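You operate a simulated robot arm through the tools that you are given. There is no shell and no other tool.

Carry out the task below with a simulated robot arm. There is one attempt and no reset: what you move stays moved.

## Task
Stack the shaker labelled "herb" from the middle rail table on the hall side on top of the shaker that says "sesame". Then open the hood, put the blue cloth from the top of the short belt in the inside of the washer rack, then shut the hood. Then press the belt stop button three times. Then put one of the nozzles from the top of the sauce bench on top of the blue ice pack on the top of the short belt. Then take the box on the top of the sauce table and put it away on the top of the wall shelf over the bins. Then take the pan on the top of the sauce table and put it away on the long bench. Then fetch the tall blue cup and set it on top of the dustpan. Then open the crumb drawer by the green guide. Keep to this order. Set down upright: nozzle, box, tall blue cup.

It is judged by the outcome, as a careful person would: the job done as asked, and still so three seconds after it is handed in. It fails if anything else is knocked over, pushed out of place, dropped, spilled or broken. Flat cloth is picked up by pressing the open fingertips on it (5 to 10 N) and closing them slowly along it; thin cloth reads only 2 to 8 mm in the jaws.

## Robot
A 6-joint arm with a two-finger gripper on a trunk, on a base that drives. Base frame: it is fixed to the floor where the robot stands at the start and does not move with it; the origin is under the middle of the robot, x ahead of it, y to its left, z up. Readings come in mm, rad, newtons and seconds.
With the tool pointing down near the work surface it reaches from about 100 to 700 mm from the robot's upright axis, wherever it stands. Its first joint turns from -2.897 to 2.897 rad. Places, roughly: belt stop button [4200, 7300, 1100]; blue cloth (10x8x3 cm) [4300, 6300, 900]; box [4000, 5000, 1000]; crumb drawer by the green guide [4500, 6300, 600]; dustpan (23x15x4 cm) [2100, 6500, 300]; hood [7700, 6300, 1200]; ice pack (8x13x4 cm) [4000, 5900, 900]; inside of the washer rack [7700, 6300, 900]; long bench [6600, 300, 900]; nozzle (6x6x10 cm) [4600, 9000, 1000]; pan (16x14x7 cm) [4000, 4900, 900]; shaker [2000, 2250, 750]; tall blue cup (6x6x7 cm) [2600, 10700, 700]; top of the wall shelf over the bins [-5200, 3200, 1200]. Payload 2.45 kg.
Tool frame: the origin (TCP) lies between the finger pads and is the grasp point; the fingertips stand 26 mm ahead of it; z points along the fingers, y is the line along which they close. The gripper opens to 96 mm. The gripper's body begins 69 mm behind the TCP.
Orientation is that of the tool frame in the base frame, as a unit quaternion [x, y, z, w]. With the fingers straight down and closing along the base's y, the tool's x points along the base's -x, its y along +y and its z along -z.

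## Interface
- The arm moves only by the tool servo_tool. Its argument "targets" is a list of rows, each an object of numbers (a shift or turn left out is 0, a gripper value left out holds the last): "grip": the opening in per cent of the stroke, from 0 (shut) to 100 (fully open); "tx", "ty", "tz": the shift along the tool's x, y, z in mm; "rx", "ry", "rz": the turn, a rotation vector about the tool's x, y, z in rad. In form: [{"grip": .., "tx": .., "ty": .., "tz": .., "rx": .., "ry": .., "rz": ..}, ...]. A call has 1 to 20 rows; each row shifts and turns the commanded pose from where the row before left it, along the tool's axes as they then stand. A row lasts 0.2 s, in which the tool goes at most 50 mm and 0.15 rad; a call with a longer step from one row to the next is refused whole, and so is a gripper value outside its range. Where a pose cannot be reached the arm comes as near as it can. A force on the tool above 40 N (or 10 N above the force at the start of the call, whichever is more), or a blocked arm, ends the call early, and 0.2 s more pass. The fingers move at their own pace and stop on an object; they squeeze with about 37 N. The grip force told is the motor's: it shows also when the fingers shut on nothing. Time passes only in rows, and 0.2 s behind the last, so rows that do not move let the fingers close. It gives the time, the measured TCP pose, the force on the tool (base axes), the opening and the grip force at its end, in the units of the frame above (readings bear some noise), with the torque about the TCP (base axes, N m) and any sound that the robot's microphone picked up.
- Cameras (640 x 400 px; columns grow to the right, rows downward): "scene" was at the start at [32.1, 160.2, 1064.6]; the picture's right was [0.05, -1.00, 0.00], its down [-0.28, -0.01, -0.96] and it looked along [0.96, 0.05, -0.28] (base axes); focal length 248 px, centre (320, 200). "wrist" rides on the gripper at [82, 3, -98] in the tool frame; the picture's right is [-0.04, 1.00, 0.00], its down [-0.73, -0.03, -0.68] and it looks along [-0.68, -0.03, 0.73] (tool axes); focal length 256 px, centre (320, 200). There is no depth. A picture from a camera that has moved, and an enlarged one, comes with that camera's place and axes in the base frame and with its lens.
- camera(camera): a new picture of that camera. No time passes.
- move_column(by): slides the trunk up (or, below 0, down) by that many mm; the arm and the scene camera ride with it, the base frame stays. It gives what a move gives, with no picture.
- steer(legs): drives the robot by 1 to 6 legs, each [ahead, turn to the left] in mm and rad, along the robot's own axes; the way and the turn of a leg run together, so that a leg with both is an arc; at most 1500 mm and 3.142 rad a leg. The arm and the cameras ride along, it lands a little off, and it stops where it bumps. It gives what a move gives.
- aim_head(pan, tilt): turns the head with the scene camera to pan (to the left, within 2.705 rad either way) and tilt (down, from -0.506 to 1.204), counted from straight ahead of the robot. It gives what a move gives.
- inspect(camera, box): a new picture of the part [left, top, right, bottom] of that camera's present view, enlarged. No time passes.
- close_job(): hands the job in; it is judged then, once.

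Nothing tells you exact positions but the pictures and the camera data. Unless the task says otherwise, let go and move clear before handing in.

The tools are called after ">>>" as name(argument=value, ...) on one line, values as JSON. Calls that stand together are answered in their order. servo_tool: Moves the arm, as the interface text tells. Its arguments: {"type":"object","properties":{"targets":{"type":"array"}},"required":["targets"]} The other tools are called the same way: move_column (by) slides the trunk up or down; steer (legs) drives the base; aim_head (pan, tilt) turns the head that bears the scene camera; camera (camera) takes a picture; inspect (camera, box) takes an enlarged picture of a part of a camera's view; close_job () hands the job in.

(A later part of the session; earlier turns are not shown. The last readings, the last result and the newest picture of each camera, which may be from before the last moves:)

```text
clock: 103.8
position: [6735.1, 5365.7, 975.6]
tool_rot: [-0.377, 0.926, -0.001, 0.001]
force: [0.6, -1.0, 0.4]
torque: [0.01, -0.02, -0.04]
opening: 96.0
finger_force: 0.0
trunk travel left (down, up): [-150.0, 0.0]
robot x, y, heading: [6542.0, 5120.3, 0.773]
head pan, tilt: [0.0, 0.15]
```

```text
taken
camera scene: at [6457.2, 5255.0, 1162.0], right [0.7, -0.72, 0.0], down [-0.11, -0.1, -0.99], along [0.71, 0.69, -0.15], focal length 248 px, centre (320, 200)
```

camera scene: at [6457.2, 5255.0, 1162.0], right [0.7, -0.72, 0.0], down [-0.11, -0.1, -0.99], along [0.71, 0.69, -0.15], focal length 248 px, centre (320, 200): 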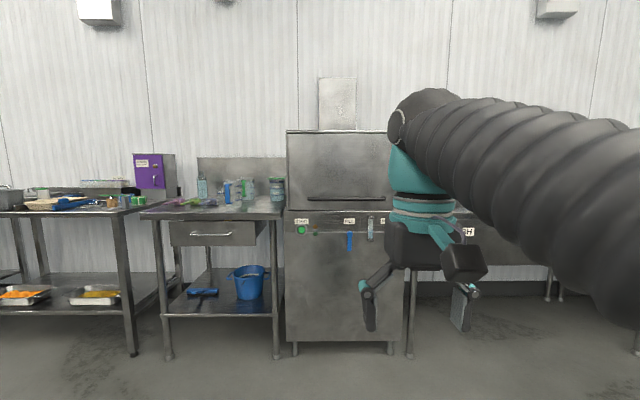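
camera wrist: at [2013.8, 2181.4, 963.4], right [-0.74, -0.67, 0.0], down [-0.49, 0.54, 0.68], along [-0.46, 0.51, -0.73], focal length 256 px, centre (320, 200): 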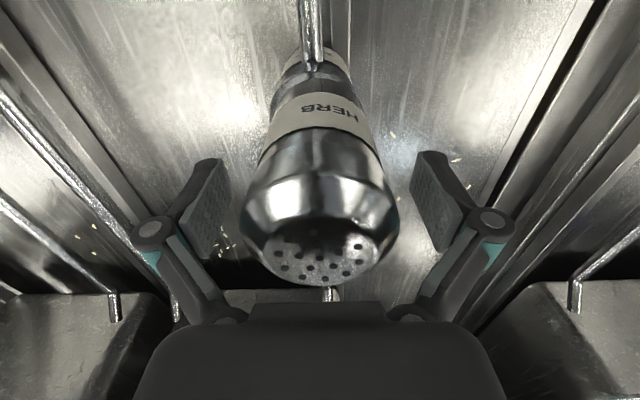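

The washer with its hood is in front; there's a dark bar handle along the hood's lower edge. I'll enlarge it.

>>> inspect(camera="scene", box=[270, 110, 400, 250])

>>> inspect(camera="scene", box=[270, 60, 420, 360])

```text
2.86 times, centred on (335, 180) of scene
camera zoom: at [6457.2, 5255.0, 1162.0], right [0.7, -0.72, 0.0], down [-0.11, -0.1, -0.99], along [0.71, 0.69, -0.15], focal length 708 px, centre (277, 257)
```

zoom: 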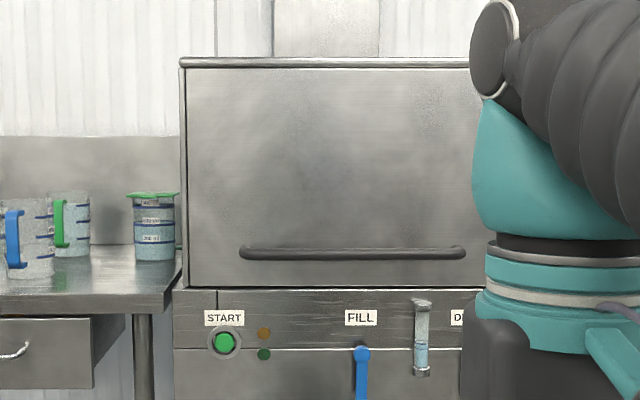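

```text
1.33 times, centred on (345, 210) of scene
camera zoom: at [6457.2, 5255.0, 1162.0], right [0.7, -0.72, 0.0], down [-0.11, -0.1, -0.99], along [0.71, 0.69, -0.15], focal length 330 px, centre (287, 187)
```

zoom: 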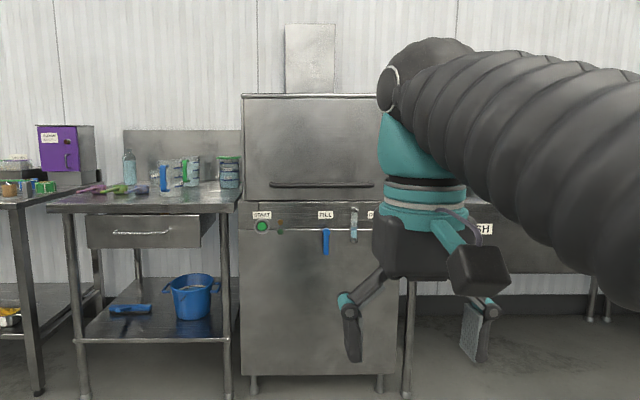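

The hood front spans z≈900–1330 with a bar handle near z≈963. I need to know if it slides up or is hinged, so I'll drive 500 mm closer and look from more angles.

>>> steer(legs=[[500, 0]])

>>> servo_tool(targets=[{"ty": -35}, {"ty": -35}, {"ty": -35}, {"ty": -35}, {"ty": -35}, {"ty": -35}])

>>> camera(camera="scene")

>>> camera(camera="wrist")

```text
clock: 106.8
position: [7092.3, 5716.6, 976.2]
tool_rot: [-0.378, 0.926, 0.0, 0.001]
force: [0.7, -0.1, 0.6]
torque: [-0.01, 0.02, 0.01]
opening: 95.6
finger_force: 0.0
trunk travel left (down, up): [-150.0, 0.0]
robot x, y, heading: [6900.7, 5470.4, 0.773]
head pan, tilt: [0.0, 0.15]
```

```text
clock: 108.2
position: [7239.7, 5565.7, 975.7]
tool_rot: [-0.379, 0.925, 0.0, 0.002]
force: [-1.2, -0.6, 0.8]
torque: [-0.04, -0.08, -0.01]
opening: 95.9
finger_force: 0.0
trunk travel left (down, up): [-150.0, 0.0]
robot x, y, heading: [6904.2, 5469.6, 0.771]
head pan, tilt: [0.0, 0.15]
```

```text
taken
camera scene: at [6813.6, 5603.6, 1162.0], right [0.7, -0.71, 0.0], down [-0.11, -0.1, -0.99], along [0.71, 0.69, -0.15], focal length 248 px, centre (320, 200)
```

scene: 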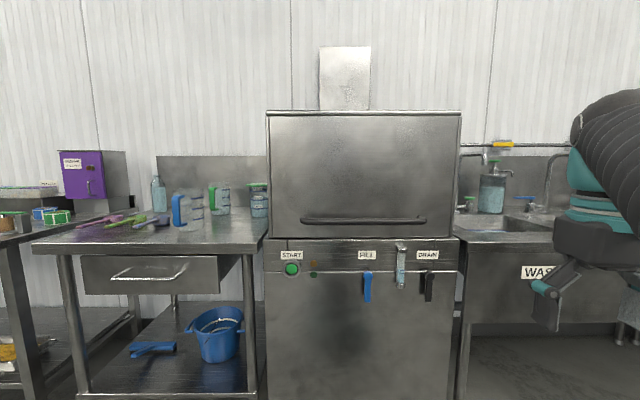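

```text
taken
camera wrist: at [7178.0, 5510.1, 1073.2], right [-0.67, 0.74, 0.0], down [0.54, 0.49, 0.68], along [0.51, 0.46, -0.73], focal length 256 px, centre (320, 200)
```

wrist: 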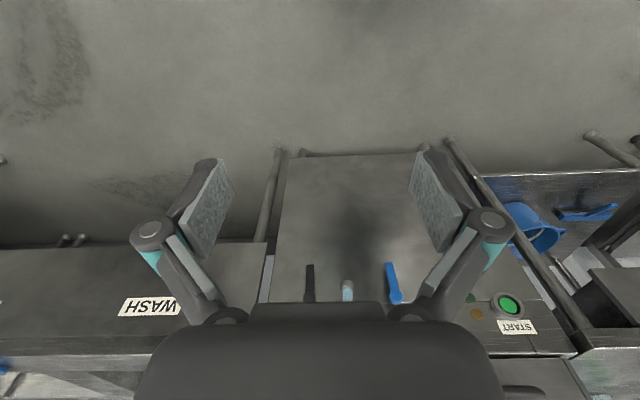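

The hood is a box over the washer with its bar handle centred near (7478, 6052, 970). I'll bring the tool in front of it and turn the fingers to point forward so as to grasp the bar from the front.

>>> servo_tool(targets=[{"tx": -30, "ty": 25}, {"tx": -30, "ty": 30}, {"tx": -30, "ty": 30}, {"tx": -30, "ty": 30}, {"tx": -30, "ty": 30}, {"tx": -30, "ty": 30}])

>>> servo_tool(targets=[{"ry": -0.14}, {"ry": -0.14}, {"ry": -0.14}, {"ry": -0.14}, {"ry": -0.14}, {"ry": -0.14}, {"ry": -0.14}, {"ry": -0.14}, {"ry": -0.14}, {"ry": -0.14}, {"ry": -0.171}, {}])

>>> camera(camera="scene")

>>> camera(camera="wrist")

```text
clock: 109.6
position: [7244.3, 5818.1, 976.7]
tool_rot: [-0.378, 0.926, 0.001, 0.002]
force: [-0.1, -0.9, 0.2]
torque: [0.05, -0.06, -0.02]
opening: 95.9
finger_force: 0.0
trunk travel left (down, up): [-150.0, 0.0]
robot x, y, heading: [6903.0, 5471.5, 0.775]
head pan, tilt: [0.0, 0.15]
```

```text
refused: row 11 steps farther than a row can; nothing moved
```

```text
taken
camera scene: at [6813.7, 5603.1, 1162.0], right [0.7, -0.71, 0.0], down [-0.11, -0.1, -0.99], along [0.71, 0.69, -0.15], focal length 248 px, centre (320, 200)
```

scene: 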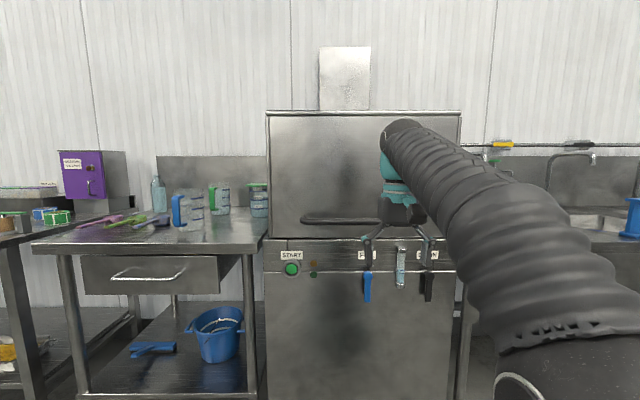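

```text
taken
camera wrist: at [7182.7, 5762.5, 1074.5], right [-0.67, 0.74, 0.0], down [0.54, 0.49, 0.68], along [0.51, 0.46, -0.73], focal length 256 px, centre (320, 200)
```

wrist: 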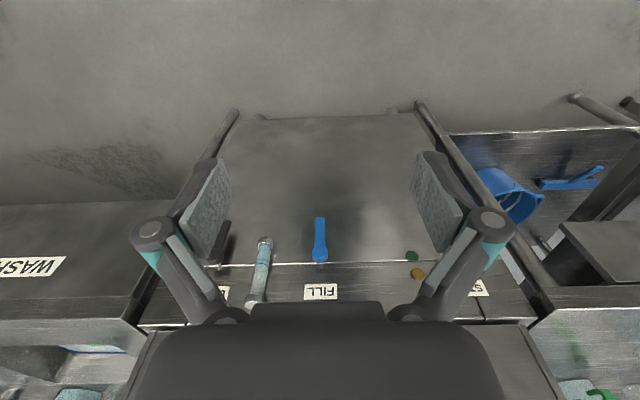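

>>> servo_tool(targets=[{"ry": -0.1428}, {"ry": -0.1428}, {"ry": -0.1428}, {"ry": -0.1428}, {"ry": -0.1428}, {"ry": -0.1428}, {"ry": -0.1428}, {"ry": -0.1428}, {"ry": -0.1428}, {"ry": -0.1428}, {"ry": -0.1428}, {}])

>>> camera(camera="wrist")

>>> camera(camera="scene")

```text
clock: 112.2
position: [7237.8, 5823.8, 974.2]
tool_rot: [-0.292, 0.673, 0.272, 0.623]
force: [0.8, -0.4, 0.4]
torque: [-0.02, -0.01, 0.0]
opening: 96.2
finger_force: 0.1
out of reach, approached as far as the arm can: row 11
trunk travel left (down, up): [-150.0, 0.0]
robot x, y, heading: [6901.2, 5470.8, 0.775]
head pan, tilt: [0.0, 0.15]
```

```text
taken
camera wrist: at [7163.0, 5750.2, 900.7], right [-0.73, 0.68, 0.04], down [-0.4, -0.48, 0.78], along [0.56, 0.55, 0.62], focal length 256 px, centre (320, 200)
```

wrist: 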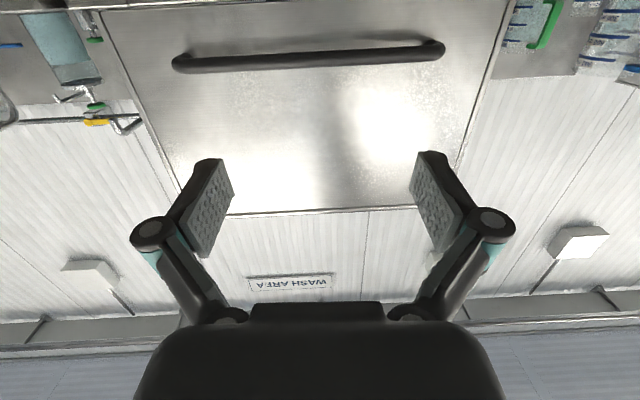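

```text
taken
camera scene: at [6813.8, 5603.5, 1162.0], right [0.7, -0.71, 0.0], down [-0.11, -0.1, -0.99], along [0.71, 0.69, -0.15], focal length 248 px, centre (320, 200)
```

scene: 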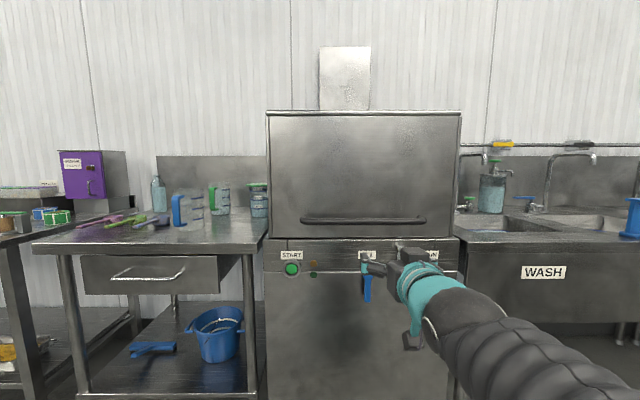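

The fingers point forward now. I'll roll the tool 90° so the fingers close vertically onto the bar.

>>> servo_tool(targets=[{"rz": 0.1428}, {"rz": 0.1428}, {"rz": 0.1428}, {"rz": 0.1428}, {"rz": 0.1428}, {"rz": 0.1428}, {"rz": 0.1428}, {"rz": 0.1428}, {"rz": 0.1428}, {"rz": 0.1428}, {"rz": 0.1428}, {}])

>>> camera(camera="wrist")

>>> camera(camera="scene")

```text
clock: 114.8
position: [7237.7, 5825.5, 976.3]
tool_rot: [0.271, 0.682, 0.632, 0.248]
force: [-0.1, 0.0, -0.3]
torque: [-0.02, 0.03, 0.0]
opening: 96.0
finger_force: 0.0
trunk travel left (down, up): [-150.0, 0.0]
robot x, y, heading: [6901.2, 5467.2, 0.773]
head pan, tilt: [0.0, 0.15]
```

```text
taken
camera wrist: at [7110.4, 5808.4, 985.5], right [0.09, 0.03, 1.0], down [0.07, -1.0, 0.02], along [0.99, 0.07, -0.09], focal length 256 px, centre (320, 200)
```

wrist: 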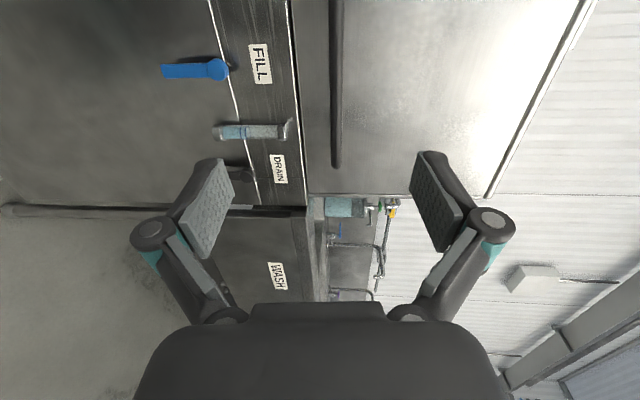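

```text
taken
camera scene: at [6813.8, 5603.6, 1162.0], right [0.7, -0.71, 0.0], down [-0.11, -0.1, -0.99], along [0.71, 0.69, -0.15], focal length 248 px, centre (320, 200)
```

scene: 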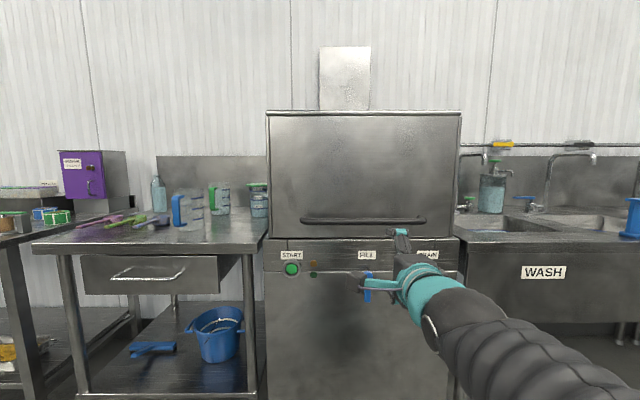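

The handle lies ~330 mm ahead of the TCP at about the same height. I'll drive 220 mm forward so there is room to lift, then check.

>>> servo_tool(targets=[{"ty": 15, "rx": -0.05}, {}])

>>> steer(legs=[[220, 0]])

>>> camera(camera="wrist")

>>> camera(camera="scene")

```text
clock: 115.4
position: [7237.3, 5825.5, 990.0]
tool_rot: [0.264, 0.666, 0.649, 0.255]
force: [-0.1, 0.9, 0.0]
torque: [0.01, 0.02, -0.03]
opening: 96.2
finger_force: 0.1
trunk travel left (down, up): [-150.0, 0.0]
robot x, y, heading: [6900.9, 5468.5, 0.776]
head pan, tilt: [0.0, 0.15]
```

```text
clock: 117.0
position: [7395.5, 5979.0, 990.4]
tool_rot: [0.263, 0.667, 0.649, 0.255]
force: [0.5, -0.4, 0.4]
torque: [0.02, -0.02, 0.01]
opening: 95.9
finger_force: 0.0
trunk travel left (down, up): [-150.0, 0.0]
robot x, y, heading: [7062.5, 5623.6, 0.773]
head pan, tilt: [0.0, 0.15]
```

```text
taken
camera wrist: at [7268.6, 5963.3, 995.7], right [0.05, -0.01, 1.0], down [0.07, -1.0, -0.01], along [1.0, 0.07, -0.05], focal length 256 px, centre (320, 200)
```

wrist: 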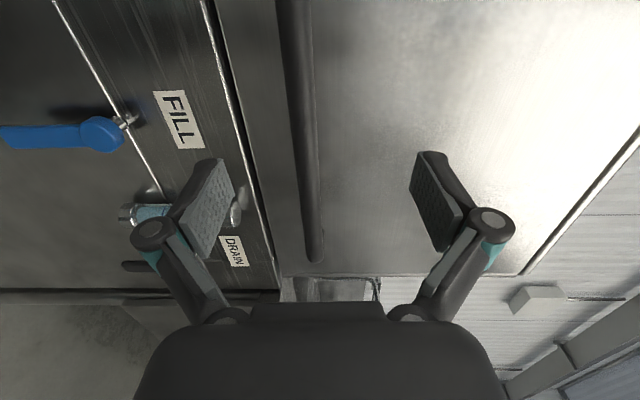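

```text
taken
camera scene: at [6971.1, 5757.8, 1162.0], right [0.7, -0.71, 0.0], down [-0.11, -0.1, -0.99], along [0.71, 0.69, -0.15], focal length 248 px, centre (320, 200)
```

scene: 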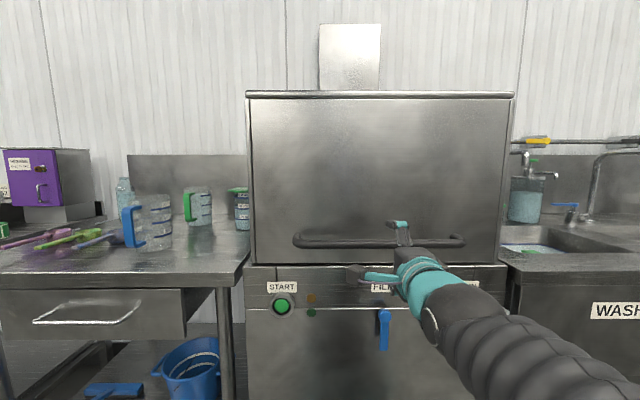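

The bar is at z≈968, about 110 mm ahead. I'll lower a bit and advance 70 mm, then look again.

>>> servo_tool(targets=[{"ty": -20}, {"tz": 25}, {"tz": 25}, {"tz": 20}, {}])

>>> camera(camera="wrist")

>>> inspect(camera="scene", box=[280, 200, 480, 320])

```text
clock: 118.2
position: [7444.2, 6031.6, 967.9]
tool_rot: [0.263, 0.667, 0.649, 0.254]
force: [0.3, 0.1, 0.1]
torque: [0.01, 0.0, 0.03]
opening: 95.9
finger_force: 0.1
trunk travel left (down, up): [-150.0, 0.0]
robot x, y, heading: [7059.5, 5625.0, 0.772]
head pan, tilt: [0.0, 0.15]
```

```text
taken
camera wrist: at [7315.7, 6014.7, 974.6], right [0.05, -0.01, 1.0], down [0.07, -1.0, -0.01], along [1.0, 0.07, -0.05], focal length 256 px, centre (320, 200)
```

wrist: 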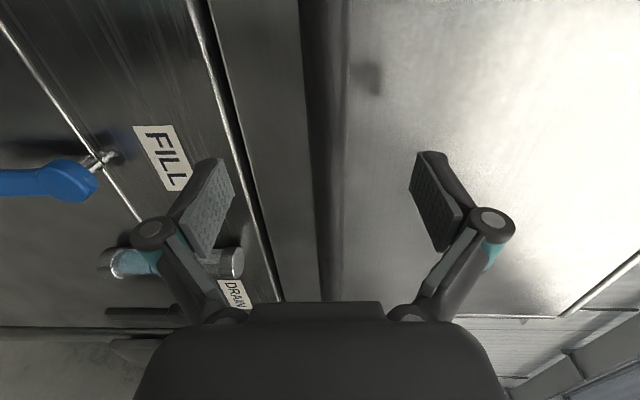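

```text
3.20 times, centred on (380, 260) of scene
camera zoom: at [6971.1, 5757.8, 1162.0], right [0.7, -0.71, 0.0], down [-0.11, -0.1, -0.99], along [0.71, 0.69, -0.15], focal length 793 px, centre (128, 8)
```

zoom: 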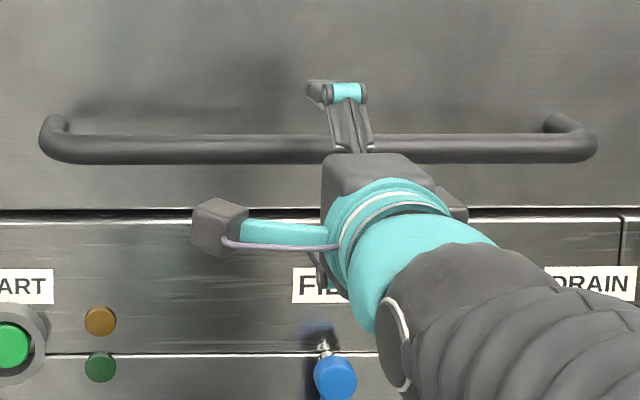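

The bar is centred between the fingers vertically, ~38 mm further. I'll advance 36 mm and close.

>>> servo_tool(targets=[{"tz": 12}, {"tz": 12}, {"tz": 12}, {}])

>>> servo_tool(targets=[{"grip": 50}, {"grip": 30}, {"grip": 15}, {"grip": 10}, {}])

>>> camera(camera="wrist")

>>> inspect(camera="scene", box=[280, 200, 480, 320])

```text
clock: 119.2
position: [7467.3, 6056.3, 967.9]
tool_rot: [0.263, 0.667, 0.649, 0.255]
force: [-0.5, -0.2, 0.7]
torque: [0.0, -0.02, -0.01]
opening: 96.0
finger_force: 0.0
trunk travel left (down, up): [-150.0, 0.0]
robot x, y, heading: [7064.4, 5624.4, 0.772]
head pan, tilt: [0.0, 0.15]
```

```text
clock: 120.5
position: [7467.8, 6055.3, 969.6]
tool_rot: [0.262, 0.665, 0.651, 0.256]
force: [4.4, 5.6, 25.1]
torque: [-0.21, 0.16, 0.02]
opening: 26.4
finger_force: 12.5
trunk travel left (down, up): [-150.0, 0.0]
robot x, y, heading: [7059.7, 5626.0, 0.776]
head pan, tilt: [0.0, 0.15]
```

```text
taken
camera wrist: at [7340.2, 6040.0, 974.9], right [0.05, -0.01, 1.0], down [0.07, -1.0, -0.02], along [1.0, 0.07, -0.05], focal length 256 px, centre (320, 200)
```

wrist: 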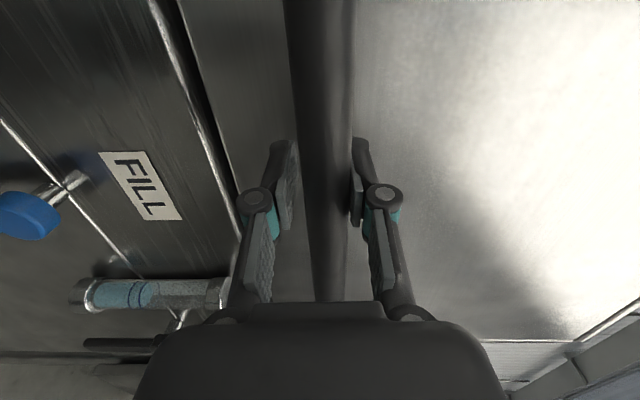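

```text
3.20 times, centred on (380, 260) of scene
camera zoom: at [6970.7, 5757.4, 1162.2], right [0.7, -0.71, 0.0], down [-0.11, -0.1, -0.99], along [0.71, 0.69, -0.15], focal length 793 px, centre (128, 8)
```

zoom: 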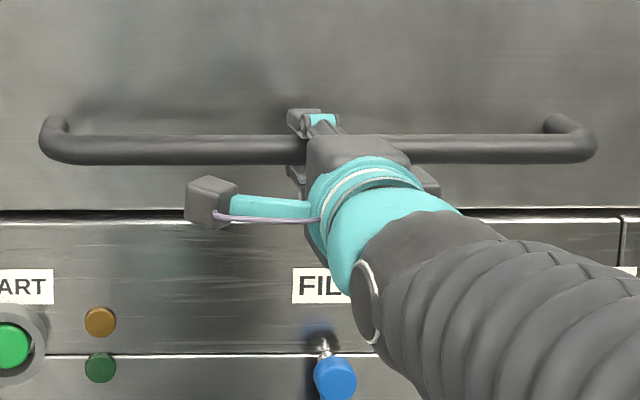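

>>> servo_tool(targets=[{"ty": 2}, {"ty": 2, "grip": 8}, {"grip": 5}, {"grip": 5}])

```text
clock: 121.5
position: [7467.0, 6057.2, 971.0]
tool_rot: [0.264, 0.666, 0.65, 0.255]
force: [5.7, 2.9, 24.0]
torque: [-0.2, 0.01, -0.16]
opening: 20.2
finger_force: 45.0
trunk travel left (down, up): [-150.0, 0.0]
robot x, y, heading: [7055.5, 5623.3, 0.777]
head pan, tilt: [0.0, 0.15]
```

The bar is gripped (20 mm). I'll try lifting gently to find out how the hood moves.

>>> servo_tool(targets=[{"ty": 4}, {"ty": 4}, {"ty": 4}, {}])

```text
clock: 122.5
position: [7468.8, 6056.2, 982.9]
tool_rot: [0.264, 0.667, 0.649, 0.255]
force: [-12.7, -14.4, -12.4]
torque: [-0.07, -0.12, 0.03]
opening: 20.2
finger_force: 45.1
trunk travel left (down, up): [-150.0, 0.0]
robot x, y, heading: [7058.7, 5625.6, 0.779]
head pan, tilt: [0.0, 0.15]
```

The bar rises but pulls toward me as it goes: a hood hinged at the back. I'll follow that arc, a few millimetres back for each step up.

>>> servo_tool(targets=[{"tz": -3}, {"tz": -2}, {}])

>>> servo_tool(targets=[{"ty": 5, "tz": -2.5}, {"ty": 5, "tz": -2.5}, {"ty": 5, "tz": -2.5}, {"ty": 5, "tz": -2.5}, {}])

```text
clock: 123.2
position: [7465.9, 6054.3, 983.1]
tool_rot: [0.263, 0.667, 0.649, 0.254]
force: [7.6, 7.2, -3.8]
torque: [-0.08, -0.09, 0.23]
opening: 20.4
finger_force: 45.3
trunk travel left (down, up): [-150.0, 0.0]
robot x, y, heading: [7059.9, 5622.3, 0.776]
head pan, tilt: [0.0, 0.15]
```

```text
clock: 124.5
position: [7458.9, 6047.4, 1002.4]
tool_rot: [0.264, 0.667, 0.648, 0.254]
force: [21.7, 23.7, -5.3]
torque: [-0.13, -0.08, -0.03]
opening: 21.0
finger_force: 45.1
trunk travel left (down, up): [-150.0, 0.0]
robot x, y, heading: [7058.1, 5623.8, 0.775]
head pan, tilt: [0.0, 0.15]
```

>>> servo_tool(targets=[{"tz": 3}, {"tz": 2}, {}])

>>> servo_tool(targets=[{"ty": 6, "tz": -1.9}, {"ty": 6, "tz": -1.9}, {"ty": 6, "tz": -1.9}, {"ty": 6, "tz": -1.9}, {}])

```text
clock: 125.2
position: [7460.1, 6048.2, 1004.7]
tool_rot: [0.263, 0.665, 0.651, 0.256]
force: [-19.4, -19.7, -6.2]
torque: [-0.14, -0.03, -0.01]
opening: 20.8
finger_force: 45.2
trunk travel left (down, up): [-150.0, 0.0]
robot x, y, heading: [7059.4, 5627.6, 0.781]
head pan, tilt: [0.0, 0.15]
```

```text
clock: 126.5
position: [7457.4, 6047.0, 1025.0]
tool_rot: [0.264, 0.667, 0.649, 0.254]
force: [22.0, 23.6, -4.7]
torque: [-0.07, -0.07, -0.04]
opening: 20.9
finger_force: 45.6
trunk travel left (down, up): [-150.0, 0.0]
robot x, y, heading: [7058.5, 5624.5, 0.776]
head pan, tilt: [0.0, 0.15]
```

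>>> servo_tool(targets=[{"tz": 2.5}, {}, {"ty": 6, "tz": -1}, {"ty": 6, "tz": -1}, {"ty": 6, "tz": -1}, {"ty": 6, "tz": -1}, {}])

```text
clock: 128.1
position: [7458.7, 6045.6, 1048.7]
tool_rot: [0.264, 0.667, 0.648, 0.255]
force: [21.3, 23.7, -5.3]
torque: [-0.09, -0.03, 0.04]
opening: 20.7
finger_force: 44.8
trunk travel left (down, up): [-150.0, 0.0]
robot x, y, heading: [7061.1, 5623.9, 0.775]
head pan, tilt: [0.0, 0.15]
```

>>> camera(camera="wrist")

>>> camera(camera="scene")

```text
taken
camera wrist: at [7330.9, 6030.5, 1055.8], right [0.05, -0.01, 1.0], down [0.07, -1.0, -0.01], along [1.0, 0.07, -0.05], focal length 256 px, centre (320, 200)
```

wrist: 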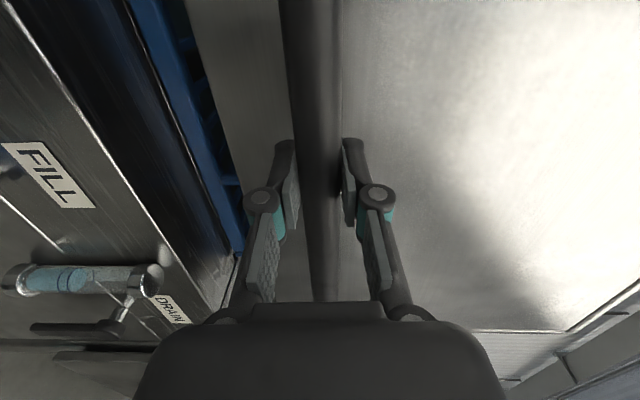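

```text
taken
camera scene: at [6973.0, 5760.0, 1161.9], right [0.7, -0.71, 0.0], down [-0.11, -0.11, -0.99], along [0.71, 0.69, -0.15], focal length 248 px, centre (320, 200)
```

scene: 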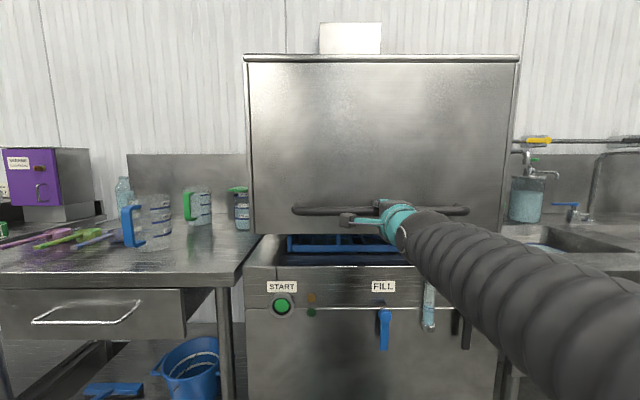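

The hood is rising straight up (a lifting hood) and the blue rack shows below. I'll release the side force and continue straight up.

>>> servo_tool(targets=[{"tz": 2.5}, {}, {"ty": 10, "tz": -0.3}, {"ty": 10, "tz": -0.3}, {"ty": 10, "tz": -0.3}, {"ty": 10, "tz": -0.3}, {}])

```text
clock: 129.7
position: [7458.7, 6045.6, 1093.0]
tool_rot: [0.262, 0.666, 0.65, 0.255]
force: [2.1, 5.8, -1.6]
torque: [-0.07, -0.04, 0.41]
opening: 20.9
finger_force: 44.7
trunk travel left (down, up): [-150.0, 0.0]
robot x, y, heading: [7060.4, 5624.1, 0.775]
head pan, tilt: [0.0, 0.15]
```

>>> servo_tool(targets=[{"ty": 14, "tz": -0.4}, {"ty": 14, "tz": -0.4}, {"ty": 14, "tz": -0.4}, {"ty": 14, "tz": -0.4}, {"ty": 14, "tz": -0.4}, {"ty": 14, "tz": -0.4}, {"ty": 14, "tz": -0.4}, {"ty": 14, "tz": -0.4}, {}])

>>> camera(camera="scene")

```text
clock: 131.7
position: [7457.6, 6047.4, 1205.8]
tool_rot: [0.263, 0.666, 0.65, 0.255]
force: [3.9, 8.8, 5.9]
torque: [-0.02, -0.08, -0.1]
opening: 20.6
finger_force: 44.9
trunk travel left (down, up): [-150.0, 0.0]
robot x, y, heading: [7061.5, 5624.6, 0.775]
head pan, tilt: [0.0, 0.15]
```

```text
taken
camera scene: at [6971.3, 5758.5, 1162.2], right [0.7, -0.71, 0.0], down [-0.11, -0.11, -0.99], along [0.71, 0.69, -0.15], focal length 248 px, centre (320, 200)
```

scene: 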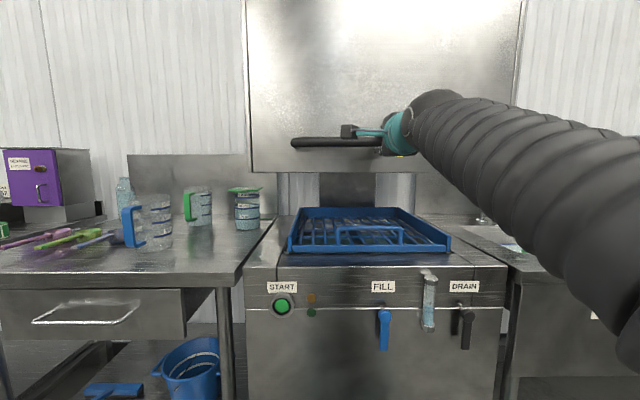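

The hood slides up well and the rack is now visible. Continuing upward.

>>> servo_tool(targets=[{"ty": 14, "tz": -0.4}, {"ty": 14, "tz": -0.4}, {"ty": 14, "tz": -0.4}, {"ty": 14, "tz": -0.4}, {"ty": 14, "tz": -0.4}, {"ty": 14, "tz": -0.4}, {"ty": 14, "tz": -0.4}, {"ty": 14, "tz": -0.4}, {}])

>>> camera(camera="scene")

```text
clock: 133.7
position: [7458.0, 6045.8, 1316.3]
tool_rot: [0.263, 0.666, 0.649, 0.255]
force: [4.7, 9.5, 6.9]
torque: [-0.07, -0.15, -0.05]
opening: 20.9
finger_force: 45.1
trunk travel left (down, up): [-150.0, 0.0]
robot x, y, heading: [7062.5, 5625.2, 0.772]
head pan, tilt: [0.0, 0.15]
```

```text
taken
camera scene: at [6971.3, 5758.5, 1162.2], right [0.7, -0.71, 0.0], down [-0.11, -0.11, -0.99], along [0.71, 0.69, -0.15], focal length 248 px, centre (320, 200)
```

scene: 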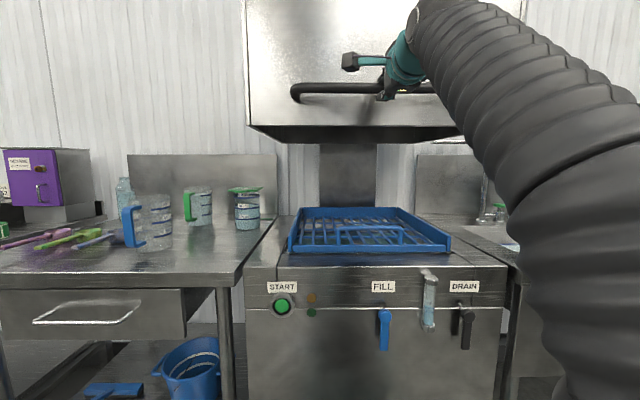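

>>> servo_tool(targets=[{"ty": 10, "tz": -0.3}, {"ty": 10, "tz": -0.3}, {"ty": 10, "tz": -0.3}, {"ty": 10, "tz": -0.3}, {"ty": 10, "tz": -0.3}, {"ty": 10, "tz": -0.3}, {}])

>>> camera(camera="scene")

```text
clock: 135.2
position: [7458.0, 6045.3, 1353.7]
tool_rot: [0.263, 0.668, 0.648, 0.255]
force: [14.6, 22.4, 12.0]
torque: [0.01, -0.07, 0.35]
opening: 20.8
finger_force: 44.8
out of reach, approached as far as the arm can: row 5, 6
trunk travel left (down, up): [-150.0, 0.0]
robot x, y, heading: [7058.3, 5625.5, 0.78]
head pan, tilt: [0.0, 0.15]
```

```text
taken
camera scene: at [6972.2, 5759.9, 1161.9], right [0.7, -0.71, 0.0], down [-0.11, -0.11, -0.99], along [0.71, 0.69, -0.15], focal length 248 px, centre (320, 200)
```

scene: 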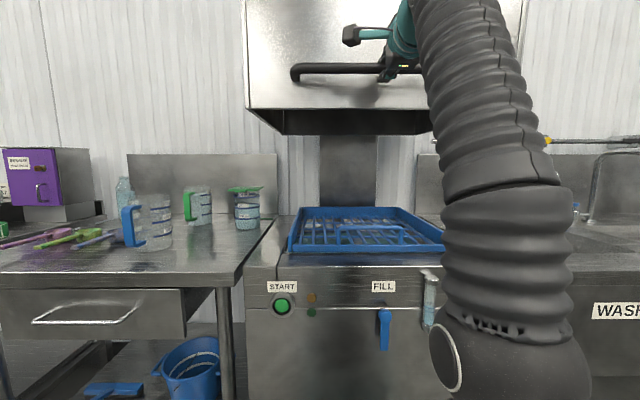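

I've lifted the hood 383 mm to the arm's limit with the tool level. I'll pitch the fingers upward about the bar, which lets me lift further until the hood reaches its stop.

>>> servo_tool(targets=[{"ty": -8}, {"rx": -0.08}, {"rx": -0.08}, {"rx": -0.08}, {"rx": -0.08}, {"rx": -0.08}, {}])

```text
clock: 136.2
position: [7473.3, 6059.8, 1377.3]
tool_rot: [0.245, 0.615, 0.697, 0.276]
force: [1.3, 0.3, -28.2]
torque: [-0.06, -0.46, 0.03]
opening: 24.8
finger_force: 14.0
out of reach, approached as far as the arm can: row 1, 2, 3, 4
trunk travel left (down, up): [-150.0, 0.0]
robot x, y, heading: [7057.5, 5622.5, 0.771]
head pan, tilt: [0.0, 0.15]
stopped in row 4: the force on the tool passed its limit at 51 N (the readings are from after the stop); the commanded pose is now the measured one
```

>>> camera(camera="wrist")

>>> camera(camera="scene")

```text
taken
camera wrist: at [7345.7, 6044.1, 1367.2], right [-0.05, -0.12, 0.99], down [0.08, -0.99, -0.11], along [1.0, 0.07, 0.06], focal length 256 px, centre (320, 200)
```

wrist: 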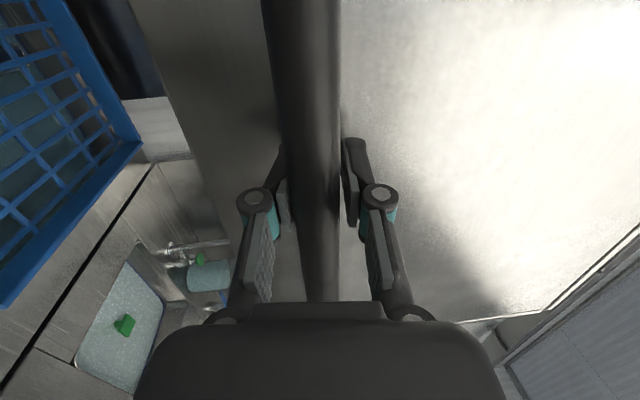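

```text
taken
camera scene: at [6971.8, 5758.8, 1161.8], right [0.7, -0.71, 0.0], down [-0.11, -0.11, -0.99], along [0.71, 0.69, -0.15], focal length 248 px, centre (320, 200)
```

scene: 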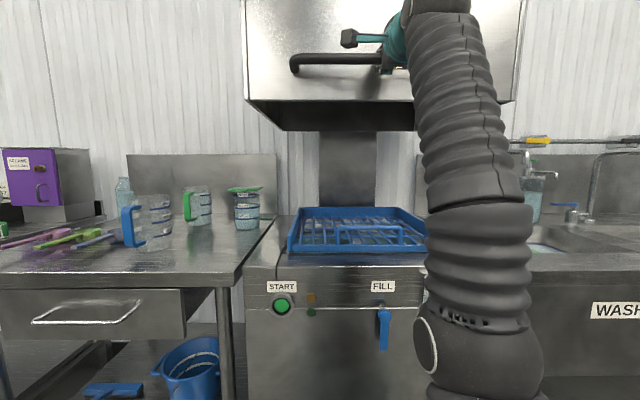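

>>> servo_tool(targets=[{"grip": 5}, {"ty": 4, "tz": 0.5}, {"ty": 4, "tz": 0.5}, {"ty": 4, "tz": 0.5}, {}])

```text
clock: 137.1
position: [7474.5, 6061.1, 1377.3]
tool_rot: [0.245, 0.618, 0.695, 0.274]
force: [2.1, 1.2, -28.0]
torque: [0.0, -0.54, 0.16]
opening: 25.5
finger_force: 14.7
out of reach, approached as far as the arm can: row 3, 4
trunk travel left (down, up): [-150.0, 0.0]
robot x, y, heading: [7057.8, 5624.4, 0.775]
head pan, tilt: [0.0, 0.15]
stopped in row 4: the force on the tool passed its limit at 40 N (the readings are from after the stop); the commanded pose is now the measured one
```

The lift now stops hard at bar height ≈1377 (about 405 mm travel), which looks like the end stop. I'll ease off and release the bar.

>>> servo_tool(targets=[{"ty": -3}, {}])

>>> servo_tool(targets=[{"grip": 30}, {"grip": 60}, {"grip": 100}, {}, {}])

>>> camera(camera="scene")

```text
clock: 137.7
position: [7471.8, 6059.2, 1376.6]
tool_rot: [0.244, 0.616, 0.697, 0.274]
force: [4.4, 6.1, -28.2]
torque: [0.17, -0.39, -0.25]
opening: 23.7
finger_force: 14.0
trunk travel left (down, up): [-150.0, 0.0]
robot x, y, heading: [7058.9, 5623.9, 0.776]
head pan, tilt: [0.0, 0.15]
```

```text
clock: 138.9
position: [7470.2, 6057.1, 1379.0]
tool_rot: [0.243, 0.614, 0.699, 0.276]
force: [0.0, -0.1, 0.1]
torque: [-0.03, 0.01, -0.02]
opening: 96.1
finger_force: 0.1
trunk travel left (down, up): [-150.0, 0.0]
robot x, y, heading: [7059.1, 5622.2, 0.777]
head pan, tilt: [0.0, 0.15]
```

```text
taken
camera scene: at [6970.9, 5757.8, 1162.0], right [0.7, -0.71, 0.0], down [-0.11, -0.1, -0.99], along [0.71, 0.69, -0.15], focal length 248 px, centre (320, 200)
```

scene: 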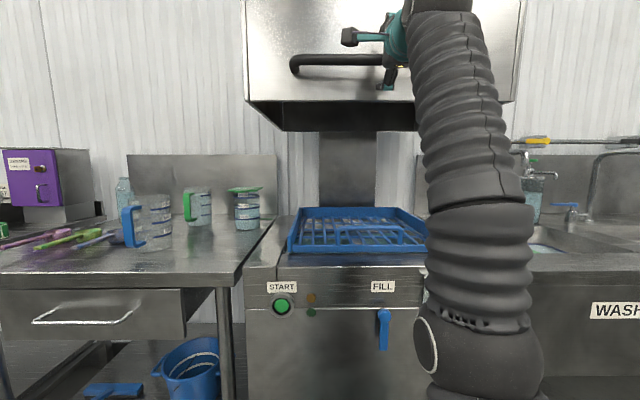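

The hood stays up on its own. I'll back the whole robot away from it, then bring the arm down again.

>>> steer(legs=[[-500, 0]])

>>> camera(camera="scene")

```text
clock: 141.8
position: [7114.6, 5708.3, 1378.7]
tool_rot: [0.243, 0.614, 0.699, 0.275]
force: [-0.7, 0.4, -0.1]
torque: [0.03, 0.0, -0.01]
opening: 96.2
finger_force: 0.1
trunk travel left (down, up): [-150.0, 0.0]
robot x, y, heading: [6702.8, 5273.2, 0.776]
head pan, tilt: [0.0, 0.15]
```

```text
taken
camera scene: at [6614.6, 5408.2, 1162.0], right [0.7, -0.71, 0.0], down [-0.11, -0.1, -0.99], along [0.7, 0.69, -0.15], focal length 248 px, centre (320, 200)
```

scene: 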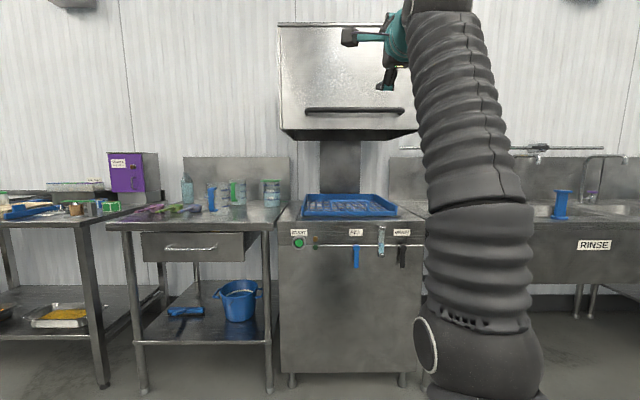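

The hood is fully up. Now I'll lower the arm and turn the tool back to pointing down for the drive to the short belt.

>>> servo_tool(targets=[{"ty": -35}, {"ty": -40}, {"ty": -40}, {"ty": -40}, {"ty": -40}, {"ty": -40}, {"ty": -40}, {"ty": -40}, {"ty": -35}])

>>> servo_tool(targets=[{"rz": -0.1428}, {"rz": -0.1428}, {"rz": -0.1428}, {"rz": -0.1428}, {"rz": -0.1428}, {"rz": -0.1428}, {"rz": -0.1428}, {"rz": -0.1428}, {"rz": -0.1428}, {"rz": -0.1428}, {"rz": -0.1428}])

>>> servo_tool(targets=[{"ry": 0.14}, {"ry": 0.14}, {"ry": 0.14}, {"ry": 0.14}, {"ry": 0.14}, {"ry": 0.14}, {"ry": 0.14}, {"ry": 0.14}, {"ry": 0.14}, {"ry": 0.14}, {"ry": 0.14}])

```text
clock: 143.8
position: [7240.6, 5843.4, 1266.5]
tool_rot: [0.242, 0.615, 0.699, 0.274]
force: [-0.3, -0.8, -0.6]
torque: [-0.01, 0.03, 0.0]
opening: 96.0
finger_force: 0.0
out of reach, approached as far as the arm can: row 1, 2, 3, 4, 5, 6, 7, 8, 9
trunk travel left (down, up): [-150.0, 0.0]
robot x, y, heading: [6704.2, 5274.4, 0.779]
head pan, tilt: [0.0, 0.15]
```

```text
clock: 146.2
position: [7241.0, 5844.2, 1266.5]
tool_rot: [-0.264, 0.606, 0.299, 0.688]
force: [-0.3, 0.5, -0.6]
torque: [-0.02, 0.01, 0.0]
opening: 96.0
finger_force: 0.1
trunk travel left (down, up): [-150.0, 0.0]
robot x, y, heading: [6702.5, 5276.2, 0.779]
head pan, tilt: [0.0, 0.15]
```

```text
clock: 148.6
position: [7131.9, 5729.2, 1011.1]
tool_rot: [-0.397, 0.911, 0.047, 0.105]
force: [0.1, -0.1, -1.0]
torque: [-0.02, -0.02, -0.02]
opening: 95.9
finger_force: 0.1
out of reach, approached as far as the arm can: row 1, 2, 3, 4, 5, 6, 7, 8, 9, 10, 11
trunk travel left (down, up): [-150.0, 0.0]
robot x, y, heading: [6704.9, 5274.0, 0.779]
head pan, tilt: [0.0, 0.15]
```

>>> servo_tool(targets=[{"ry": 0.115}, {"ry": 0.11}, {"tx": 40}, {"tx": 40}, {"tx": 40}, {"tx": 40}, {"tx": 40}, {"tx": 40}, {}])

>>> camera(camera="scene")

>>> inspect(camera="scene", box=[270, 170, 430, 270])

```text
clock: 150.6
position: [6947.8, 5530.3, 957.5]
tool_rot: [-0.398, 0.917, 0.001, 0.0]
force: [0.1, 0.1, 0.1]
torque: [0.03, 0.02, 0.01]
opening: 96.0
finger_force: 0.0
out of reach, approached as far as the arm can: row 1, 2
trunk travel left (down, up): [-150.0, 0.0]
robot x, y, heading: [6698.8, 5274.3, 0.78]
head pan, tilt: [0.0, 0.15]
```

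```text
taken
camera scene: at [6614.6, 5408.2, 1162.0], right [0.7, -0.71, 0.0], down [-0.11, -0.1, -0.99], along [0.7, 0.69, -0.15], focal length 248 px, centre (320, 200)
```

scene: 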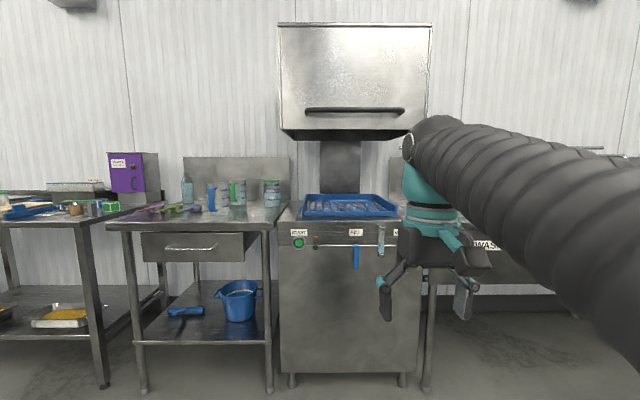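

```text
4.00 times, centred on (350, 220) of scene
camera zoom: at [6614.6, 5408.2, 1162.0], right [0.7, -0.71, 0.0], down [-0.11, -0.1, -0.99], along [0.7, 0.69, -0.15], focal length 991 px, centre (200, 120)
```

zoom: 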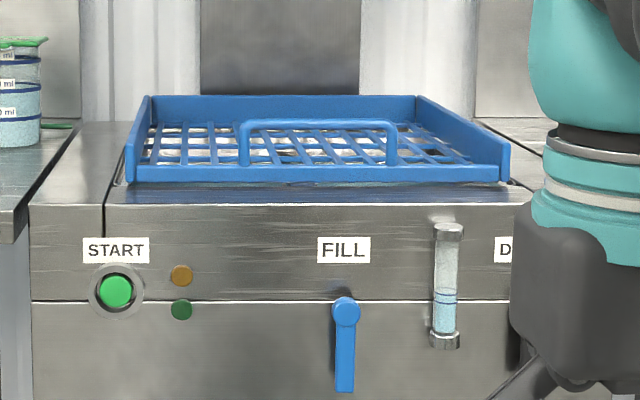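

Rack seen clearly. Now I'll look toward the short belt to plan the drive to the blue cloth.

>>> aim_head(pan=1.9, tilt=0.2)

>>> camera(camera="scene")

>>> inspect(camera="scene", box=[220, 100, 540, 300])

```text
clock: 152.5
position: [6947.8, 5532.2, 956.8]
tool_rot: [-0.399, 0.917, 0.001, 0.002]
force: [-0.2, 0.4, 0.2]
torque: [-0.04, 0.0, 0.05]
opening: 96.3
finger_force: 0.1
trunk travel left (down, up): [-150.0, 0.0]
robot x, y, heading: [6707.7, 5274.9, 0.78]
head pan, tilt: [1.901, 0.201]
```

```text
taken
camera scene: at [6465.1, 5384.8, 1157.3], right [0.45, 0.89, 0.0], down [0.18, -0.09, -0.98], along [-0.88, 0.44, -0.2], focal length 248 px, centre (320, 200)
```

scene: 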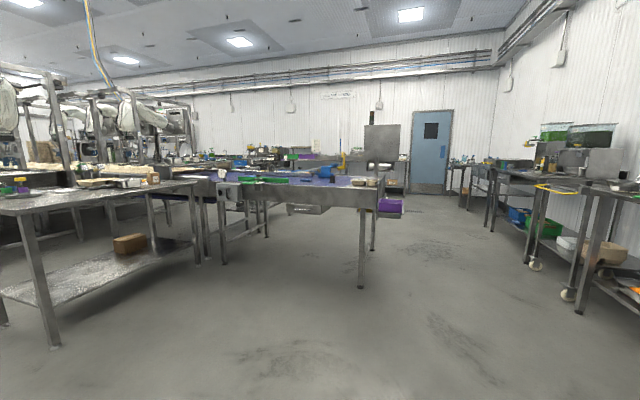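

```text
2.00 times, centred on (380, 200) of scene
camera zoom: at [6465.1, 5384.8, 1157.3], right [0.45, 0.89, 0.0], down [0.18, -0.09, -0.98], along [-0.88, 0.44, -0.2], focal length 495 px, centre (200, 200)
```

zoom: 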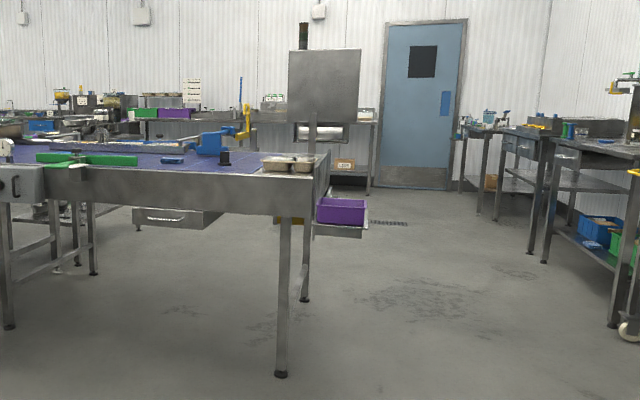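

The short belt stands ahead-left with its long side toward me, green guide and small blue cloth on it. I'll drive over to stand square in front of the cloth.

>>> steer(legs=[[0, 2.067], [1500, 0], [420, 0], [0, -0.49]])

>>> aim_head(pan=0.0, tilt=0.4)

>>> camera(camera="scene")

>>> camera(camera="wrist")

```text
clock: 168.4
position: [4599.8, 6062.9, 958.4]
tool_rot: [0.933, -0.359, -0.001, 0.0]
force: [-0.7, 0.1, 0.4]
torque: [0.0, 0.02, 0.04]
opening: 96.1
finger_force: 0.1
trunk travel left (down, up): [-150.0, 0.0]
robot x, y, heading: [4861.6, 5822.6, 2.359]
head pan, tilt: [1.901, 0.201]
```

```text
clock: 170.3
position: [4599.3, 6063.1, 958.0]
tool_rot: [0.933, -0.359, -0.002, 0.0]
force: [0.0, 0.8, 0.1]
torque: [-0.02, -0.02, 0.01]
opening: 95.9
finger_force: 0.1
trunk travel left (down, up): [-150.0, 0.0]
robot x, y, heading: [4859.9, 5825.1, 2.361]
head pan, tilt: [0.0, 0.4]
```

```text
taken
camera scene: at [4725.2, 5731.3, 1138.8], right [0.7, 0.71, 0.0], down [0.28, -0.27, -0.92], along [-0.66, 0.65, -0.39], focal length 248 px, centre (320, 200)
```

scene: 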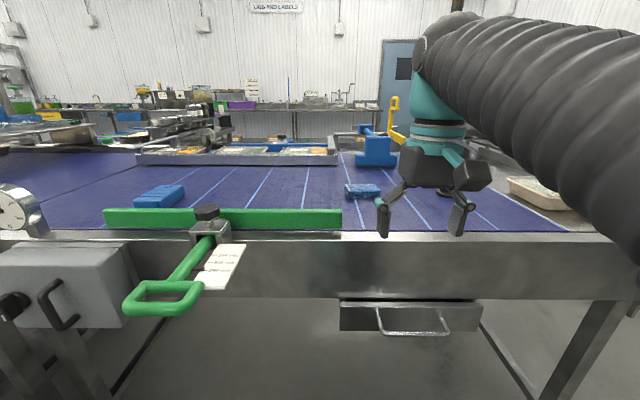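

```text
taken
camera wrist: at [4658.1, 6006.1, 1055.2], right [-0.7, -0.71, 0.0], down [-0.52, 0.51, 0.68], along [-0.49, 0.48, -0.73], focal length 256 px, centre (320, 200)
```

wrist: 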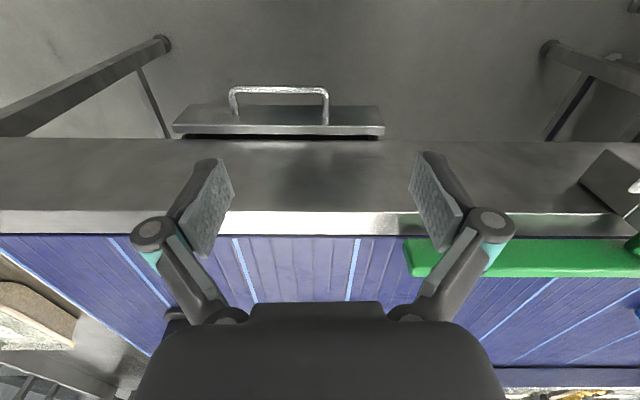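

I see the green guide, the ice pack at left, the small blue cloth right of centre, and the crumb drawer under the belt edge. I'll enlarge the belt.

>>> inspect(camera="scene", box=[310, 150, 430, 225])

>>> inspect(camera="scene", box=[60, 140, 320, 320])

```text
5.33 times, centred on (370, 188) of scene
camera zoom: at [4725.2, 5731.3, 1138.8], right [0.7, 0.71, 0.0], down [0.28, -0.27, -0.92], along [-0.66, 0.65, -0.39], focal length 1321 px, centre (53, 267)
```

zoom: 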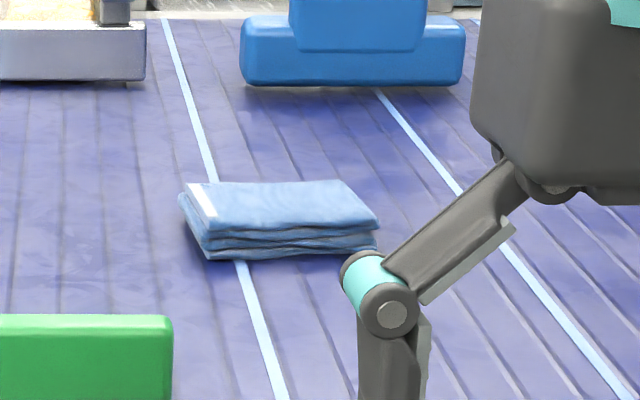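

```text
2.22 times, centred on (190, 230) of scene
camera zoom: at [4725.2, 5731.3, 1138.8], right [0.7, 0.71, 0.0], down [0.28, -0.27, -0.92], along [-0.66, 0.65, -0.39], focal length 550 px, centre (609, 133)
```

zoom: 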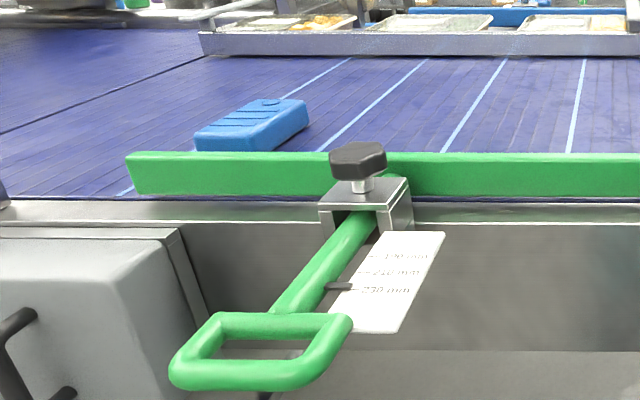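

The cloth is a folded stack centred near (4307, 6322), skewed a little; belt top near z≈860. I'll drive 150 mm closer so it is comfortably within reach.

>>> steer(legs=[[150, 0]])

>>> servo_tool(targets=[{"tz": -30, "rz": 0.14}, {"rz": 0.14}, {"rz": 0.14}, {"rz": 0.14}, {"rz": 0.14}, {"rz": 0.14}, {"rz": 0.14}, {"rz": 0.14}, {"rz": 0.14}, {"rz": 0.14}, {"rz": 0.08}, {}])

>>> camera(camera="scene")

```text
clock: 171.7
position: [4493.3, 6169.0, 957.1]
tool_rot: [0.933, -0.36, -0.002, 0.001]
force: [0.5, 0.1, -0.2]
torque: [0.0, 0.04, 0.0]
opening: 95.9
finger_force: 0.1
trunk travel left (down, up): [-150.0, 0.0]
robot x, y, heading: [4753.5, 5927.1, 2.368]
head pan, tilt: [0.0, 0.4]
```

```text
clock: 174.3
position: [4492.6, 6169.5, 988.1]
tool_rot: [-0.447, 0.895, 0.002, -0.003]
force: [0.8, -0.5, 0.2]
torque: [-0.01, -0.02, -0.01]
opening: 96.0
finger_force: 0.0
trunk travel left (down, up): [-150.0, 0.0]
robot x, y, heading: [4755.9, 5929.1, 2.362]
head pan, tilt: [0.0, 0.4]
```

```text
taken
camera scene: at [4618.3, 5836.8, 1138.7], right [0.7, 0.71, 0.0], down [0.28, -0.27, -0.92], along [-0.66, 0.65, -0.39], focal length 248 px, centre (320, 200)
```

scene: 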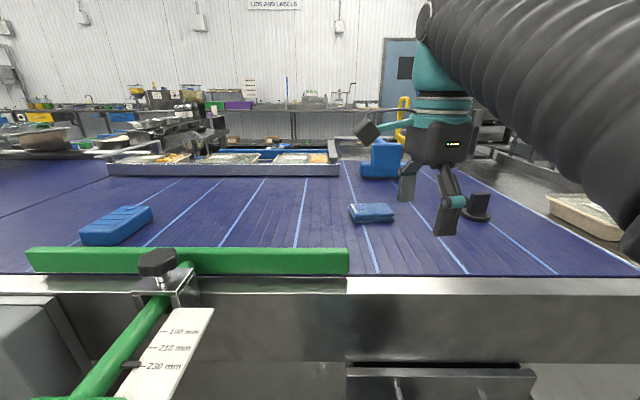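

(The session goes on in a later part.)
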